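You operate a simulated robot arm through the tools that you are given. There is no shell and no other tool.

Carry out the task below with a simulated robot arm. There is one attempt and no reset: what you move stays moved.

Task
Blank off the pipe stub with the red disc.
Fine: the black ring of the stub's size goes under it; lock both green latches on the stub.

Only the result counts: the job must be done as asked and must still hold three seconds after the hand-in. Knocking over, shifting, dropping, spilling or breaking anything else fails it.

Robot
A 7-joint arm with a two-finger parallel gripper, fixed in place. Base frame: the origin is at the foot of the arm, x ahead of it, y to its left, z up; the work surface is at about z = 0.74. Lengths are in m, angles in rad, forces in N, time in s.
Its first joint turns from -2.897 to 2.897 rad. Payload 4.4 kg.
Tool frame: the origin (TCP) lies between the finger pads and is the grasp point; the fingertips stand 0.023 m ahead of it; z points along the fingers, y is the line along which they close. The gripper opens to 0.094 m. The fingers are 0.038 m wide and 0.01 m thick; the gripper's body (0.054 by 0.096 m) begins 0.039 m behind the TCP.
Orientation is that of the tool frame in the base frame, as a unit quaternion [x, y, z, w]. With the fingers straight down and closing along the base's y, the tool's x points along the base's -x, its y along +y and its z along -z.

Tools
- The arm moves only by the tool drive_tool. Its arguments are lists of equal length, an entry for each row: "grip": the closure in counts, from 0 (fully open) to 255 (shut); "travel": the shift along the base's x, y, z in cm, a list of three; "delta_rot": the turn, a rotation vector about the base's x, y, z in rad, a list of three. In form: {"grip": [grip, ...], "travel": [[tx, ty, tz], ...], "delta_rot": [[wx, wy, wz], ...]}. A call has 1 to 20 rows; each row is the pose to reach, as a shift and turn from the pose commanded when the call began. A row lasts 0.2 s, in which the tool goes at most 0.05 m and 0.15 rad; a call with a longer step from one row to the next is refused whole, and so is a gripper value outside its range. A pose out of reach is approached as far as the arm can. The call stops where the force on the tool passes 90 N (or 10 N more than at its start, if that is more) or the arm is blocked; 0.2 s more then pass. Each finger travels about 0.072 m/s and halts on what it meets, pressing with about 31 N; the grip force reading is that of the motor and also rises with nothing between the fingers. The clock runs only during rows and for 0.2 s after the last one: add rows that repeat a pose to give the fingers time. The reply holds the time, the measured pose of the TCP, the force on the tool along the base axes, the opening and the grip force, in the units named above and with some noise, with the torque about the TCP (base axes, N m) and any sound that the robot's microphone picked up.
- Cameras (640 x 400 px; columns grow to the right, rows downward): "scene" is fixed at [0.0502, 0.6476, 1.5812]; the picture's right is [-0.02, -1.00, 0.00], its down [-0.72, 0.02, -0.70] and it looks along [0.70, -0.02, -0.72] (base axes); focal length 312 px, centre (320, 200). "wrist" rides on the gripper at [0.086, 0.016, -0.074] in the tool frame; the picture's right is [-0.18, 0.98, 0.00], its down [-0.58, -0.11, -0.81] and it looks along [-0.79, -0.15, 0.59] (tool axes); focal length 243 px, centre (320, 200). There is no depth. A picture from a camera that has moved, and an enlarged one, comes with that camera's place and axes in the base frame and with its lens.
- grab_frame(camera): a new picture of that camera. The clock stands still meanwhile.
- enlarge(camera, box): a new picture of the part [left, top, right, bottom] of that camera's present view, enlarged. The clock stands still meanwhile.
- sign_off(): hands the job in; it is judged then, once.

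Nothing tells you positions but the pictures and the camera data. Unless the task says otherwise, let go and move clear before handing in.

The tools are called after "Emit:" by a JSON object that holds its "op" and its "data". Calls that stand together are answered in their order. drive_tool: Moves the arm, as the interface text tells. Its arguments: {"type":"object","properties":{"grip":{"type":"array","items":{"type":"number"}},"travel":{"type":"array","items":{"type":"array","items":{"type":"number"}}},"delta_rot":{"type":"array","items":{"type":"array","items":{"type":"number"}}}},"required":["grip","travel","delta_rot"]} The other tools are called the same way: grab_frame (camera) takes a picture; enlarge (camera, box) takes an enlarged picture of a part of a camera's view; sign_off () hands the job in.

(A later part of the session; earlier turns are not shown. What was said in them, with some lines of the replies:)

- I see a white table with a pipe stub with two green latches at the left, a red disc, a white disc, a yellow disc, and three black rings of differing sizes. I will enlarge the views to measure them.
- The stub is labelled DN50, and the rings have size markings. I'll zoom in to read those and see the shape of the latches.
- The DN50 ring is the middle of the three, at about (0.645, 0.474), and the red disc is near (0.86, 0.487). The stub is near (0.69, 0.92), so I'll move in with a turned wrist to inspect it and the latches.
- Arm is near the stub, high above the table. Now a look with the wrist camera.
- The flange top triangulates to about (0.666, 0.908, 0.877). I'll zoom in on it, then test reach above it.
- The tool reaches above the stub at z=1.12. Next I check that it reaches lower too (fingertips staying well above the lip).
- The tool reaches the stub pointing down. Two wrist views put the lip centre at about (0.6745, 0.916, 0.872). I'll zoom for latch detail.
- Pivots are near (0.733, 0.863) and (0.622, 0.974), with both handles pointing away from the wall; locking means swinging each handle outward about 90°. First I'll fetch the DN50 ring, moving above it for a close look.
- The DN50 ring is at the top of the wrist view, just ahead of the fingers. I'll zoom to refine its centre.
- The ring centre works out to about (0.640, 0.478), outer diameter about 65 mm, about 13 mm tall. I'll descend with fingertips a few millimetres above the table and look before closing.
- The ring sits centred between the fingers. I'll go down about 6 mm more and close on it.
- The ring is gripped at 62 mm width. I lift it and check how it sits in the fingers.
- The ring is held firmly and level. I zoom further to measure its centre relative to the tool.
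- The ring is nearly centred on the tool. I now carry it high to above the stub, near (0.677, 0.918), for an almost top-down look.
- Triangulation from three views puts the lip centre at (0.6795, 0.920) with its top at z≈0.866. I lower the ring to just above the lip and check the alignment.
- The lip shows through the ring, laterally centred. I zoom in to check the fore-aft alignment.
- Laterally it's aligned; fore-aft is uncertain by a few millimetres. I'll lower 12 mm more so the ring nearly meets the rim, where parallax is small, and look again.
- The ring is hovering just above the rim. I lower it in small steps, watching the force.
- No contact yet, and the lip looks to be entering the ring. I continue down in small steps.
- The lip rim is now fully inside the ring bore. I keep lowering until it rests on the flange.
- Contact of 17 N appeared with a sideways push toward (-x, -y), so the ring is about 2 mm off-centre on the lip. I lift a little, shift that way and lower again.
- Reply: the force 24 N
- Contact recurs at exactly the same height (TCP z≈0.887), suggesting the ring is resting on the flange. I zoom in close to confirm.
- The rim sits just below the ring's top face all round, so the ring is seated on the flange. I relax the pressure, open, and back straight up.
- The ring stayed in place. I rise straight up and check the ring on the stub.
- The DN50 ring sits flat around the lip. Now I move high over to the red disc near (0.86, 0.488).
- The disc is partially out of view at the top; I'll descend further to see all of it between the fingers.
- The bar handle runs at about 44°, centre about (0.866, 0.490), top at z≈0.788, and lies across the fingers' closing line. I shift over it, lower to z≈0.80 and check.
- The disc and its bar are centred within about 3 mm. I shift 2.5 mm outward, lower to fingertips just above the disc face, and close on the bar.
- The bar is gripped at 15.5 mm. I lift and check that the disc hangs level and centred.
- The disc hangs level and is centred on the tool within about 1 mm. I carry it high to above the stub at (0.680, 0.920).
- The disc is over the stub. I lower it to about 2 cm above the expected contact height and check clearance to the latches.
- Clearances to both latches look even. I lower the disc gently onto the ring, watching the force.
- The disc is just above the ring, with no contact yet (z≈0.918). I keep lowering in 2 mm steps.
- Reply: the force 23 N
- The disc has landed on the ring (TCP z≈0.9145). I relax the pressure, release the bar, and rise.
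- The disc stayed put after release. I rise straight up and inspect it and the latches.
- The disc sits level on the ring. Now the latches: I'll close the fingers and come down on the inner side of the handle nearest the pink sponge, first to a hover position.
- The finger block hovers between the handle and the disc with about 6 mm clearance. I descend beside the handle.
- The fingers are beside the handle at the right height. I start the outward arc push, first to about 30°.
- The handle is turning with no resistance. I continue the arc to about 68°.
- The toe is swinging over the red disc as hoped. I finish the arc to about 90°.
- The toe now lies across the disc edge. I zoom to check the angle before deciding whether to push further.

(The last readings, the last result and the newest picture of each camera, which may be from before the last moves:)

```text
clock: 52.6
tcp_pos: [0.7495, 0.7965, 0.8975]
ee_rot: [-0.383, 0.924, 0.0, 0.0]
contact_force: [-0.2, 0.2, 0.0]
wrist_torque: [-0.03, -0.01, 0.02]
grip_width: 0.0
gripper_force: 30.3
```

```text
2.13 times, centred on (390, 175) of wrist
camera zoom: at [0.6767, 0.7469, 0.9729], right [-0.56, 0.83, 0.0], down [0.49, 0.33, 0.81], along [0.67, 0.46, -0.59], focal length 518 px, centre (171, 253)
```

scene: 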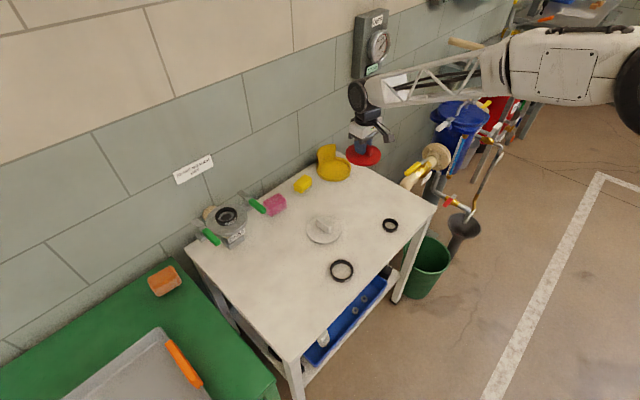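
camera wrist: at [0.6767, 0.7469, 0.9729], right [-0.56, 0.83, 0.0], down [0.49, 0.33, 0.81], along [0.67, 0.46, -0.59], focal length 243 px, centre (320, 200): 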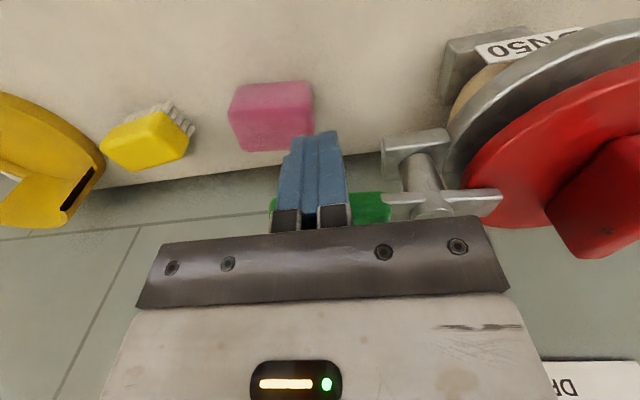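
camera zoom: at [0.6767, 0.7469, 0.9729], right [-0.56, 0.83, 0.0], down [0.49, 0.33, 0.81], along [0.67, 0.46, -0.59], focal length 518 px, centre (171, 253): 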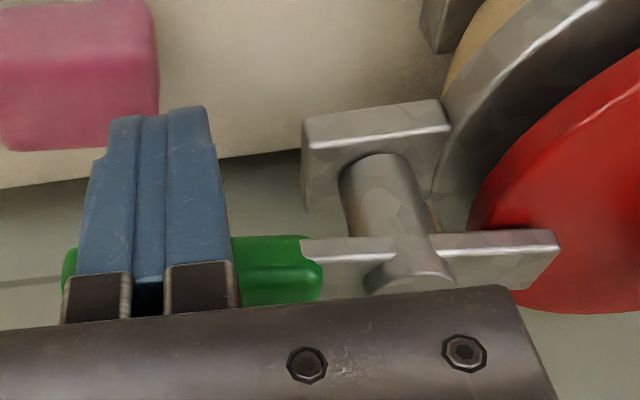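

The lever is at roughly 80-85°. I push a few degrees more in small steps, watching for a stop.

Emit:
{"op": "drive_tool", "data": {"grip": [255, 255, 255], "travel": [[0.24, 0.1, 0], [0.47, 0.2, 0], [0.47, 0.2, 0]], "delta_rot": [[0, 0, 0], [0, 0, 0], [0, 0, 0]]}}

Emit:
{"op": "enlarge", "data": {"camera": "scene", "box": [225, 180, 285, 220]}}

```text
clock: 53.4
tcp_pos: [0.7526, 0.7986, 0.8979]
ee_rot: [-0.383, 0.924, 0.0, 0.0]
contact_force: [0.0, -0.1, -0.1]
wrist_torque: [-0.01, 0.0, 0.02]
grip_width: 0.0001
gripper_force: 30.5
```

```text
10.00 times, centred on (255, 200) of scene
camera zoom: at [0.0502, 0.6476, 1.5812], right [-0.02, -1.0, 0.0], down [-0.72, 0.02, -0.7], along [0.7, -0.02, -0.72], focal length 3120 px, centre (970, 200)
```

zoom: 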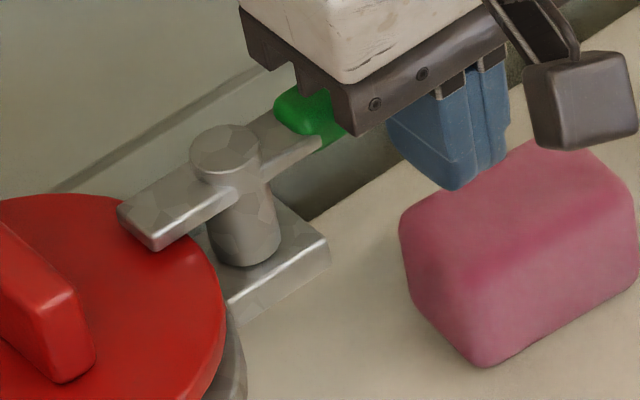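

Still free. A further small step toward the wall.

Emit:
{"op": "drive_tool", "data": {"grip": [255, 255, 255], "travel": [[0.2, 0.15, 0], [0.4, 0.3, 0], [0.4, 0.3, 0]], "delta_rot": [[0, 0, 0], [0, 0, 0], [0, 0, 0]]}}

Emit:
{"op": "enlarge", "data": {"camera": "scene", "box": [225, 180, 285, 220]}}

Emit:
{"op": "enlarge", "data": {"camera": "wrist", "box": [240, 110, 540, 240]}}

```text
clock: 54.2
tcp_pos: [0.7569, 0.8008, 0.898]
ee_rot: [-0.382, 0.924, 0.0, -0.001]
contact_force: [-33.3, -37.3, 8.6]
wrist_torque: [0.31, -0.24, 0.34]
grip_width: 0.0
gripper_force: 30.8
```

```text
10.00 times, centred on (255, 200) of scene
camera zoom: at [0.0502, 0.6476, 1.5812], right [-0.02, -1.0, 0.0], down [-0.72, 0.02, -0.7], along [0.7, -0.02, -0.72], focal length 3120 px, centre (970, 200)
```

zoom: 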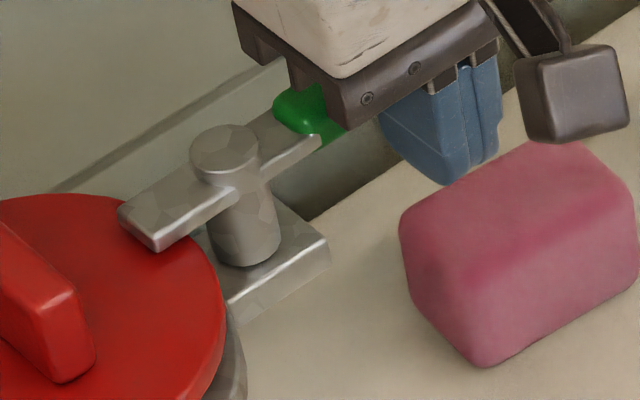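

```text
2.13 times, centred on (390, 175) of wrist
camera zoom: at [0.6847, 0.7513, 0.9732], right [-0.56, 0.83, 0.0], down [0.49, 0.34, 0.81], along [0.66, 0.45, -0.59], focal length 518 px, centre (171, 253)
```

zoom: 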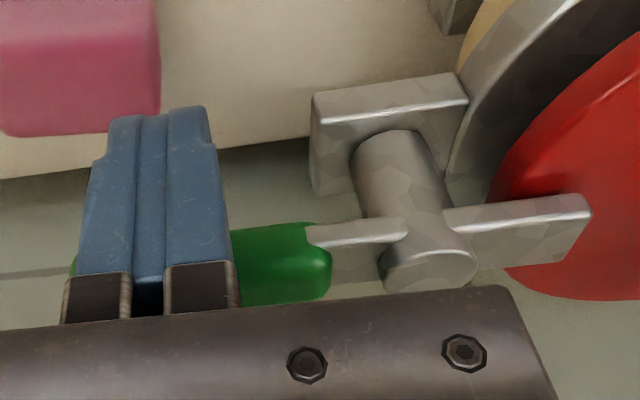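

A firm stop (about 50 N) was met, so this latch is at its end position. I back off toward the front and rise.

Emit:
{"op": "drive_tool", "data": {"grip": [255, 255, 255, 255, 255, 255, 255], "travel": [[-0.4, -0.3, 0], [-1.2, -1.2, 0], [-2, -2, 0], [-2, -2, 3], [-2, -2, 7], [-2, -2, 10], [-2, -2, 10]], "delta_rot": [[0, 0, 0], [0, 0, 0], [0, 0, 0], [0, 0, 0], [0, 0, 0], [0, 0, 0], [0, 0, 0]]}}

Emit:
{"op": "grab_frame", "data": {"camera": "wrist"}}

Emit:
{"op": "enlarge", "data": {"camera": "scene", "box": [190, 170, 290, 250]}}

```text
clock: 55.8
tcp_pos: [0.7396, 0.7829, 0.9988]
ee_rot: [-0.383, 0.924, 0.0, 0.0]
contact_force: [0.7, 0.1, -0.5]
wrist_torque: [0.03, 0.01, 0.0]
grip_width: 0.0
gripper_force: 31.2
```

```text
taken
camera wrist: at [0.6672, 0.7327, 1.0735], right [-0.56, 0.83, 0.0], down [0.49, 0.33, 0.81], along [0.67, 0.46, -0.59], focal length 243 px, centre (320, 200)
```

wrist: 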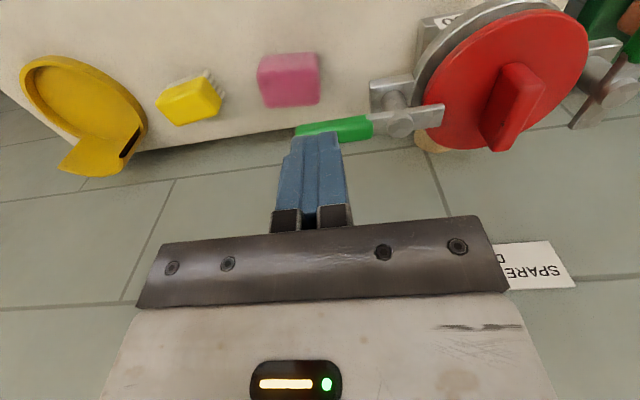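

```text
5.00 times, centred on (240, 210) of scene
camera zoom: at [0.0502, 0.6476, 1.5812], right [-0.02, -1.0, 0.0], down [-0.72, 0.02, -0.7], along [0.7, -0.02, -0.72], focal length 1560 px, centre (720, 150)
```

zoom: 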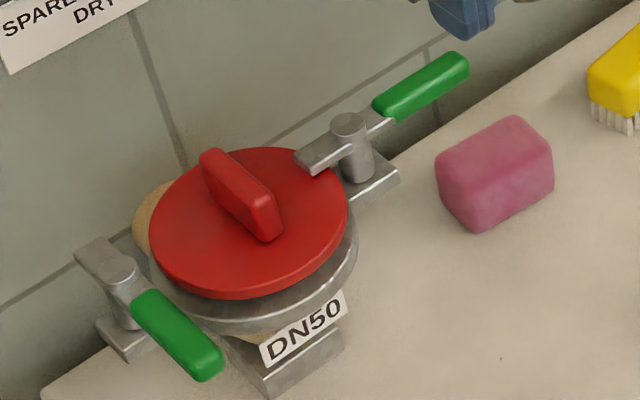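

The first latch is locked: its toe lies over the disc and the handle along the wall. Now I move to the second latch's inner side, near (0.594, 0.909).

Emit:
{"op": "drive_tool", "data": {"grip": [255, 255, 255, 255, 255, 255, 255, 255], "travel": [[-2.9, 2.5, 0], [-5.8, 5.1, 0], [-8.7, 7.6, 0], [-11.6, 10.2, 0], [-14.51, 12.71, 0], [-14.51, 12.71, -2.5], [-14.51, 12.71, -4.5], [-14.51, 12.71, -4.5]], "delta_rot": [[0, 0, 0], [0, 0, 0], [0, 0, 0], [0, 0, 0], [0, 0, 0], [0, 0, 0], [0, 0, 0], [0, 0, 0]]}}

Emit:
{"op": "grab_frame", "data": {"camera": "wrist"}}

Emit:
{"op": "enlarge", "data": {"camera": "scene", "box": [180, 170, 280, 250]}}

```text
clock: 57.6
tcp_pos: [0.5914, 0.9097, 0.9543]
ee_rot: [-0.383, 0.924, 0.001, 0.001]
contact_force: [-0.9, 1.2, 0.2]
wrist_torque: [0.03, 0.02, 0.02]
grip_width: 0.0001
gripper_force: 31.2
```

```text
taken
camera wrist: at [0.5199, 0.8595, 1.0285], right [-0.56, 0.83, 0.0], down [0.49, 0.33, 0.81], along [0.67, 0.46, -0.59], focal length 243 px, centre (320, 200)
```

wrist: 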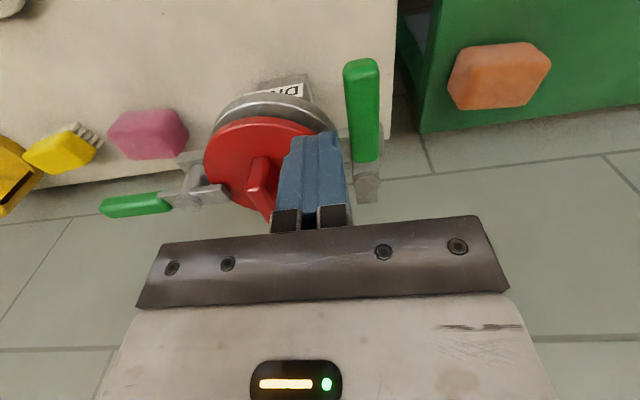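

```text
5.00 times, centred on (230, 210) of scene
camera zoom: at [0.0502, 0.6476, 1.5812], right [-0.02, -1.0, 0.0], down [-0.72, 0.02, -0.7], along [0.7, -0.02, -0.72], focal length 1560 px, centre (770, 150)
```

zoom: 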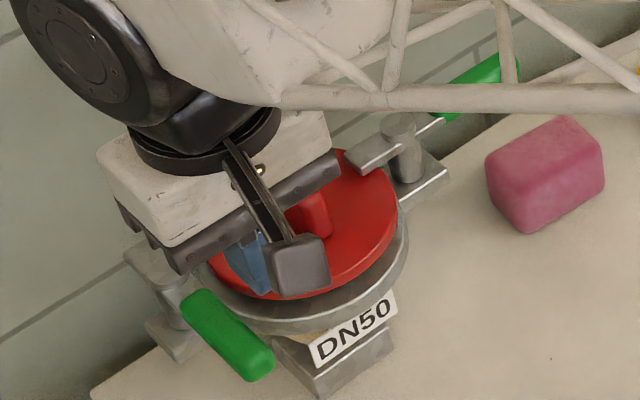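

The block hovers with about 6 mm clearance to the second handle. I descend beside it.

Emit:
{"op": "drive_tool", "data": {"grip": [255, 255, 255, 255], "travel": [[0, 0, -2], [0, 0, -4], [0, 0, -5.5], [0, 0, -5.5]], "delta_rot": [[0, 0, 0], [0, 0, 0], [0, 0, 0], [0, 0, 0]]}}

Emit:
{"op": "grab_frame", "data": {"camera": "wrist"}}

Emit:
{"op": "enlarge", "data": {"camera": "scene", "box": [180, 170, 280, 250]}}

```text
clock: 58.6
tcp_pos: [0.5928, 0.9081, 0.9001]
ee_rot: [-0.383, 0.924, 0.0, 0.0]
contact_force: [0.0, 0.2, -0.7]
wrist_torque: [0.0, -0.02, 0.01]
grip_width: 0.0001
gripper_force: 30.7
```

```text
taken
camera wrist: at [0.5207, 0.8587, 0.9742], right [-0.56, 0.83, 0.0], down [0.49, 0.33, 0.81], along [0.67, 0.46, -0.59], focal length 243 px, centre (320, 200)
```

wrist: 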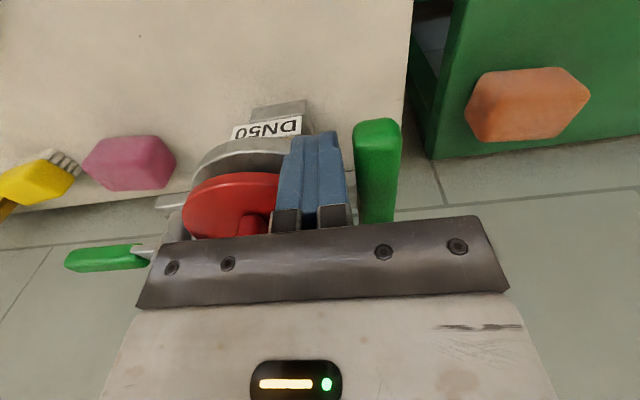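

```text
5.00 times, centred on (230, 210) of scene
camera zoom: at [0.0502, 0.6476, 1.5812], right [-0.02, -1.0, 0.0], down [-0.72, 0.02, -0.7], along [0.7, -0.02, -0.72], focal length 1560 px, centre (770, 150)
```

zoom: 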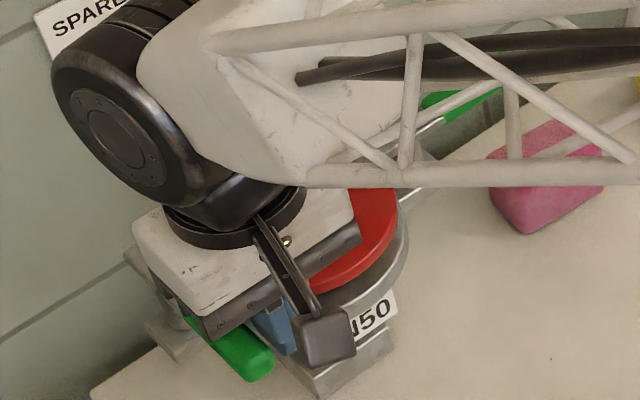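

The fingers are beside the second handle. I begin its outward arc (mirrored), to about 45° first.

Emit:
{"op": "drive_tool", "data": {"grip": [255, 255, 255, 255, 255, 255, 255, 255], "travel": [[-0.22, 0.74, 0], [-0.83, 1.0, 0], [-1.36, 1.32, 0], [-1.93, 1.76, 0], [-2.47, 2.24, 0], [-2.94, 2.86, 0], [-3.37, 3.51, 0], [-3.37, 3.51, 0]], "delta_rot": [[0, 0, 0], [0, 0, 0], [0, 0, 0], [0, 0, 0], [0, 0, 0], [0, 0, 0], [0, 0, 0], [0, 0, 0]]}}

Emit:
{"op": "grab_frame", "data": {"camera": "wrist"}}

Emit:
{"op": "enlarge", "data": {"camera": "scene", "box": [180, 170, 280, 250]}}

```text
clock: 60.4
tcp_pos: [0.5577, 0.943, 0.8978]
ee_rot: [-0.383, 0.924, 0.001, 0.0]
contact_force: [0.3, 0.6, 0.3]
wrist_torque: [0.01, -0.03, -0.03]
grip_width: 0.0
gripper_force: 31.5
```

```text
taken
camera wrist: at [0.486, 0.8936, 0.9738], right [-0.56, 0.83, 0.0], down [0.49, 0.33, 0.81], along [0.67, 0.46, -0.59], focal length 243 px, centre (320, 200)
```

wrist: 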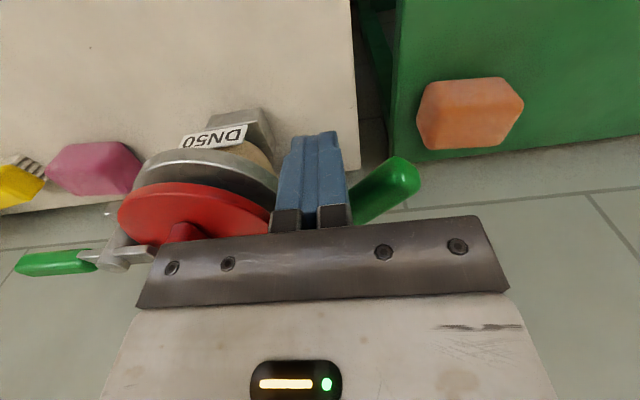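

```text
5.00 times, centred on (230, 210) of scene
camera zoom: at [0.0502, 0.6476, 1.5812], right [-0.02, -1.0, 0.0], down [-0.72, 0.02, -0.7], along [0.7, -0.02, -0.72], focal length 1560 px, centre (770, 150)
```

zoom: 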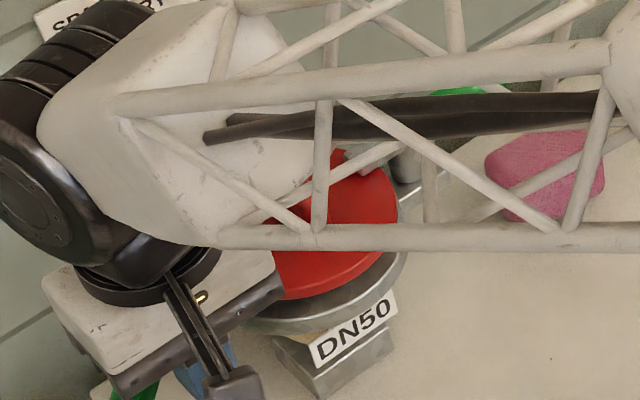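

The handle turned with the fingers. I continue to about 83°.

Emit:
{"op": "drive_tool", "data": {"grip": [255, 255, 255, 255, 255, 255], "travel": [[-0.33, 0.79, 0], [-0.59, 1.62, 0], [-0.68, 2.52, 0], [-0.67, 3.47, 0], [-0.48, 4.44, 0], [-0.48, 4.44, 0]], "delta_rot": [[0, 0, 0], [0, 0, 0], [0, 0, 0], [0, 0, 0], [0, 0, 0], [0, 0, 0]]}}

Emit:
{"op": "grab_frame", "data": {"camera": "wrist"}}

Emit:
{"op": "enlarge", "data": {"camera": "scene", "box": [170, 170, 270, 250]}}

```text
clock: 61.8
tcp_pos: [0.5546, 0.9861, 0.8991]
ee_rot: [-0.383, 0.924, 0.0, 0.0]
contact_force: [0.0, -0.1, -0.5]
wrist_torque: [-0.01, 0.02, 0.02]
grip_width: 0.0
gripper_force: 31.4
```

```text
taken
camera wrist: at [0.4821, 0.9373, 0.9741], right [-0.56, 0.83, 0.0], down [0.49, 0.33, 0.81], along [0.67, 0.46, -0.59], focal length 243 px, centre (320, 200)
```

wrist: 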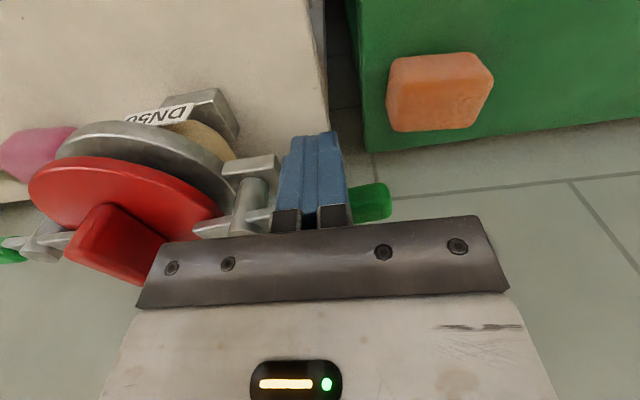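

```text
5.00 times, centred on (220, 210) of scene
camera zoom: at [0.0502, 0.6476, 1.5812], right [-0.02, -1.0, 0.0], down [-0.72, 0.02, -0.7], along [0.7, -0.02, -0.72], focal length 1560 px, centre (820, 150)
```

zoom: 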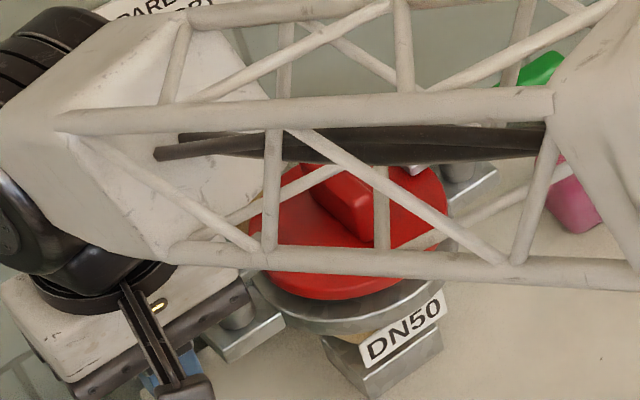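

Toe approaching the disc on this side too. I take small steps toward the stop.

Emit:
{"op": "drive_tool", "data": {"grip": [255, 255, 255], "travel": [[0.15, 0.46, 0], [0.31, 0.92, 0], [0.31, 0.92, 0]], "delta_rot": [[0, 0, 0], [0, 0, 0], [0, 0, 0]]}}

Emit:
{"op": "enlarge", "data": {"camera": "wrist", "box": [120, 100, 420, 240]}}

```text
clock: 62.6
tcp_pos: [0.5574, 0.9961, 0.899]
ee_rot: [-0.382, 0.924, 0.0, 0.001]
contact_force: [0.0, 0.0, -0.1]
wrist_torque: [0.02, 0.0, -0.01]
grip_width: 0.0
gripper_force: 30.7
```

```text
2.13 times, centred on (270, 170) of wrist
camera zoom: at [0.4855, 0.9467, 0.9738], right [-0.56, 0.83, 0.0], down [0.49, 0.33, 0.81], along [0.67, 0.46, -0.59], focal length 518 px, centre (427, 264)
```

zoom: 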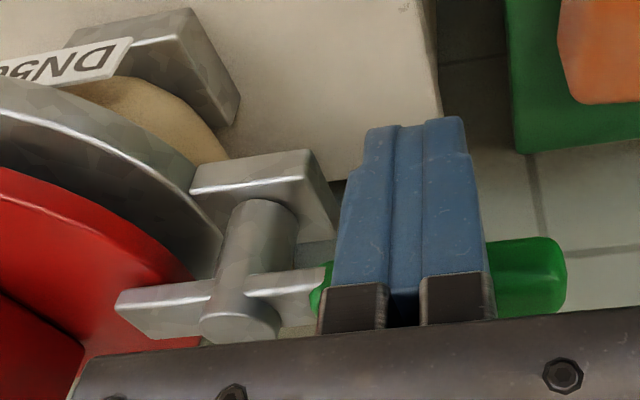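

Emit:
{"op": "drive_tool", "data": {"grip": [255, 255, 255], "travel": [[0.1, 0.2, 0], [0.22, 0.4, 0], [0.22, 0.4, 0]], "delta_rot": [[0, 0, 0], [0, 0, 0], [0, 0, 0]]}}

Emit:
{"op": "enlarge", "data": {"camera": "wrist", "box": [120, 100, 420, 240]}}

```text
clock: 63.4
tcp_pos: [0.5583, 0.9999, 0.8962]
ee_rot: [-0.383, 0.924, 0.0, -0.001]
contact_force: [-30.9, -60.9, 7.0]
wrist_torque: [0.35, -0.26, -1.08]
grip_width: 0.0002
gripper_force: 30.9
```

```text
2.13 times, centred on (270, 170) of wrist
camera zoom: at [0.4868, 0.95, 0.9734], right [-0.56, 0.83, 0.0], down [0.49, 0.34, 0.8], along [0.66, 0.45, -0.59], focal length 518 px, centre (427, 264)
```

zoom: 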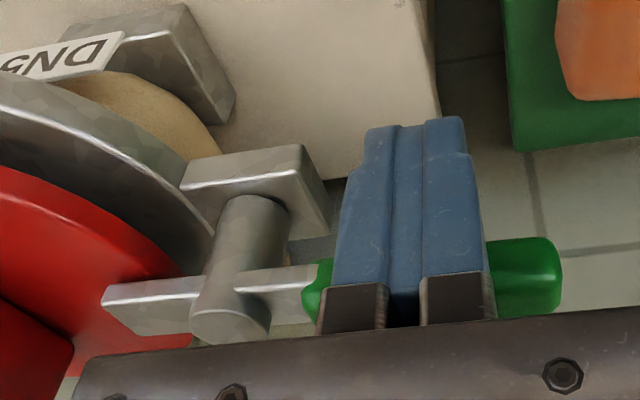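

A firm stop (about 68 N) on this side as well. I back off to the front and rise clear.

Emit:
{"op": "drive_tool", "data": {"grip": [255, 255, 255, 255, 255, 255, 255, 255, 255, 255, 255], "travel": [[-0.22, -0.4, 0], [-1.2, -1.2, 0], [-2.2, -2.2, 0], [-2.2, -2.2, 4], [-2.2, -2.2, 8], [-2.2, -2.2, 12], [-2.2, -5.5, 14], [-2.2, -9.5, 16], [-2.2, -13.5, 16], [-2.2, -17.5, 16], [-2.2, -17.5, 16]], "delta_rot": [[0, 0, 0], [0, 0, 0], [0, 0, 0], [0, 0, 0], [0, 0, 0], [0, 0, 0], [0, 0, 0], [0, 0, 0], [0, 0, 0], [0, 0, 0], [0, 0, 0]]}}

Emit:
{"op": "grab_frame", "data": {"camera": "wrist"}}

Emit:
{"op": "grab_frame", "data": {"camera": "scene"}}

Emit:
{"op": "enlarge", "data": {"camera": "wrist", "box": [200, 40, 520, 240]}}

```text
clock: 65.8
tcp_pos: [0.538, 0.8251, 1.0595]
ee_rot: [-0.383, 0.924, 0.0, 0.001]
contact_force: [0.0, 0.3, 0.2]
wrist_torque: [0.01, -0.02, -0.01]
grip_width: 0.0001
gripper_force: 31.1
```

```text
taken
camera wrist: at [0.466, 0.7756, 1.134], right [-0.56, 0.83, 0.0], down [0.49, 0.33, 0.81], along [0.67, 0.46, -0.59], focal length 243 px, centre (320, 200)
```

wrist: 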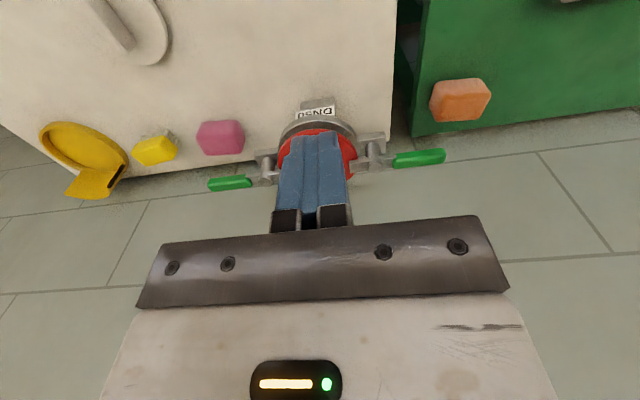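

```text
taken
```

scene: 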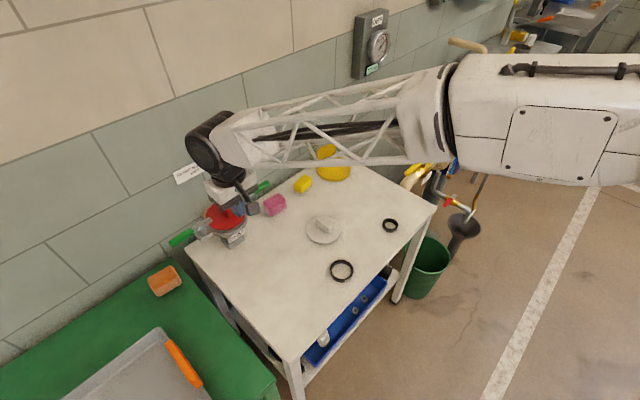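

```text
2.00 times, centred on (360, 140) of wrist
camera zoom: at [0.466, 0.7756, 1.134], right [-0.56, 0.83, 0.0], down [0.49, 0.33, 0.81], along [0.67, 0.46, -0.59], focal length 485 px, centre (240, 320)
```

zoom: 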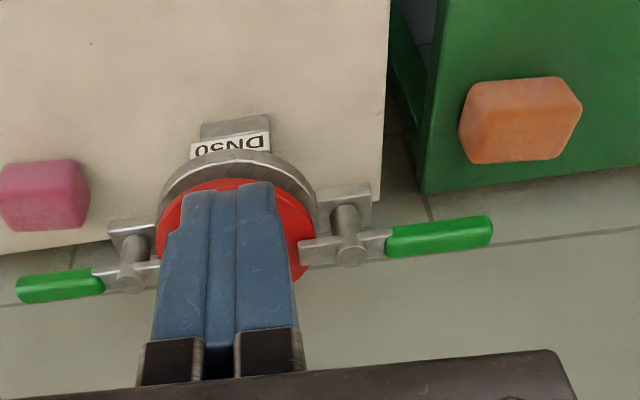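

Both handles now lie along the wall. I retreat well clear and take a final look.

Emit:
{"op": "drive_tool", "data": {"grip": [200, 120, 60, 0, 0, 0, 0, 0, 0], "travel": [[-0.5, -4, 1], [-1, -8, 2], [-1.5, -12, 3], [-2, -16, 4], [-2.5, -20, 5], [-3, -24, 6], [-3, -28, 7], [-3, -32, 8], [-3, -32, 8]], "delta_rot": [[0, 0, 0], [0, 0, 0], [0, 0, 0], [0, 0, 0], [0, 0, 0], [0, 0, 0], [0, 0, 0], [0, 0, 0], [0, 0, 0]]}}

Emit:
{"op": "grab_frame", "data": {"camera": "scene"}}

Emit:
{"op": "enlarge", "data": {"camera": "scene", "box": [160, 170, 290, 260]}}

Emit:
{"op": "enlarge", "data": {"camera": "scene", "box": [195, 190, 265, 245]}}

```text
clock: 67.8
tcp_pos: [0.508, 0.5055, 1.1384]
ee_rot: [-0.382, 0.924, 0.0, 0.0]
contact_force: [-0.6, -0.8, 0.1]
wrist_torque: [-0.06, 0.03, -0.01]
grip_width: 0.0941
gripper_force: 0.0
```

```text
taken
```

scene: 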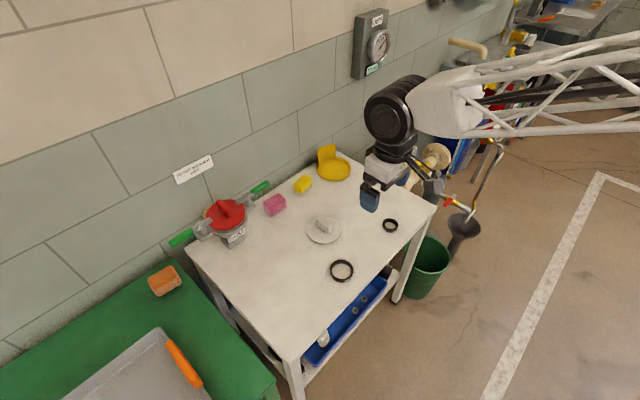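

```text
4.44 times, centred on (225, 215) of scene
camera zoom: at [0.0502, 0.6476, 1.5812], right [-0.02, -1.0, 0.0], down [-0.72, 0.02, -0.7], along [0.7, -0.02, -0.72], focal length 1387 px, centre (742, 133)
```

zoom: 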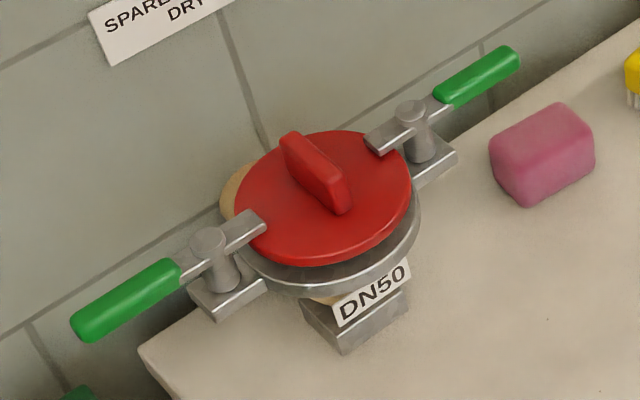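

```text
7.27 times, centred on (230, 218) of scene
camera zoom: at [0.0502, 0.6476, 1.5812], right [-0.02, -1.0, 0.0], down [-0.72, 0.02, -0.7], along [0.7, -0.02, -0.72], focal length 2269 px, centre (974, 73)
```

zoom: 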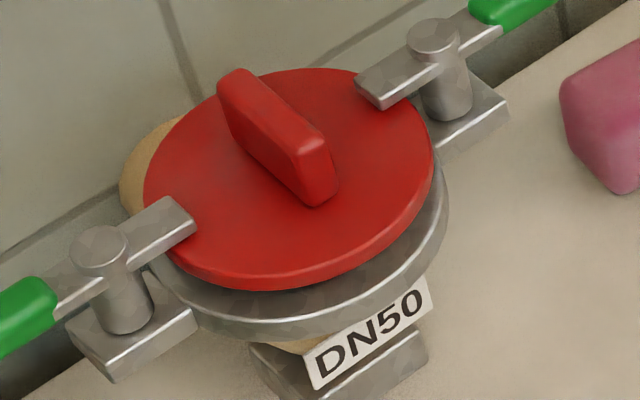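

Both toes lie across the red disc with the latches at their stops, and the DN50 ring is underneath. Everything else is where it was and the arm is clear, so I hand in.

Emit:
{"op": "sign_off", "data": {}}

```text
The job is handed in.
```

The stub is blanked off. The DN50 ring sits around the stub's lip, the red disc rests on it, and both green latches are swung to their end stops with their toes over the disc.

- **Ring:** The stub is labelled DN50, so I used the middle of the three black rings, which carries the same marking.
- **Latches:** Each one turned freely until it met a firm stop, with about 50 N on the first and 68 N on the second. The microphone reported no click, so the stops and the toe positions are my evidence that they are locked.
- **Everything else:** In the last picture nothing else had been knocked or moved. The gripper was open and clear of the stub when I handed in.

The hand-in was accepted, but no verdict came back.
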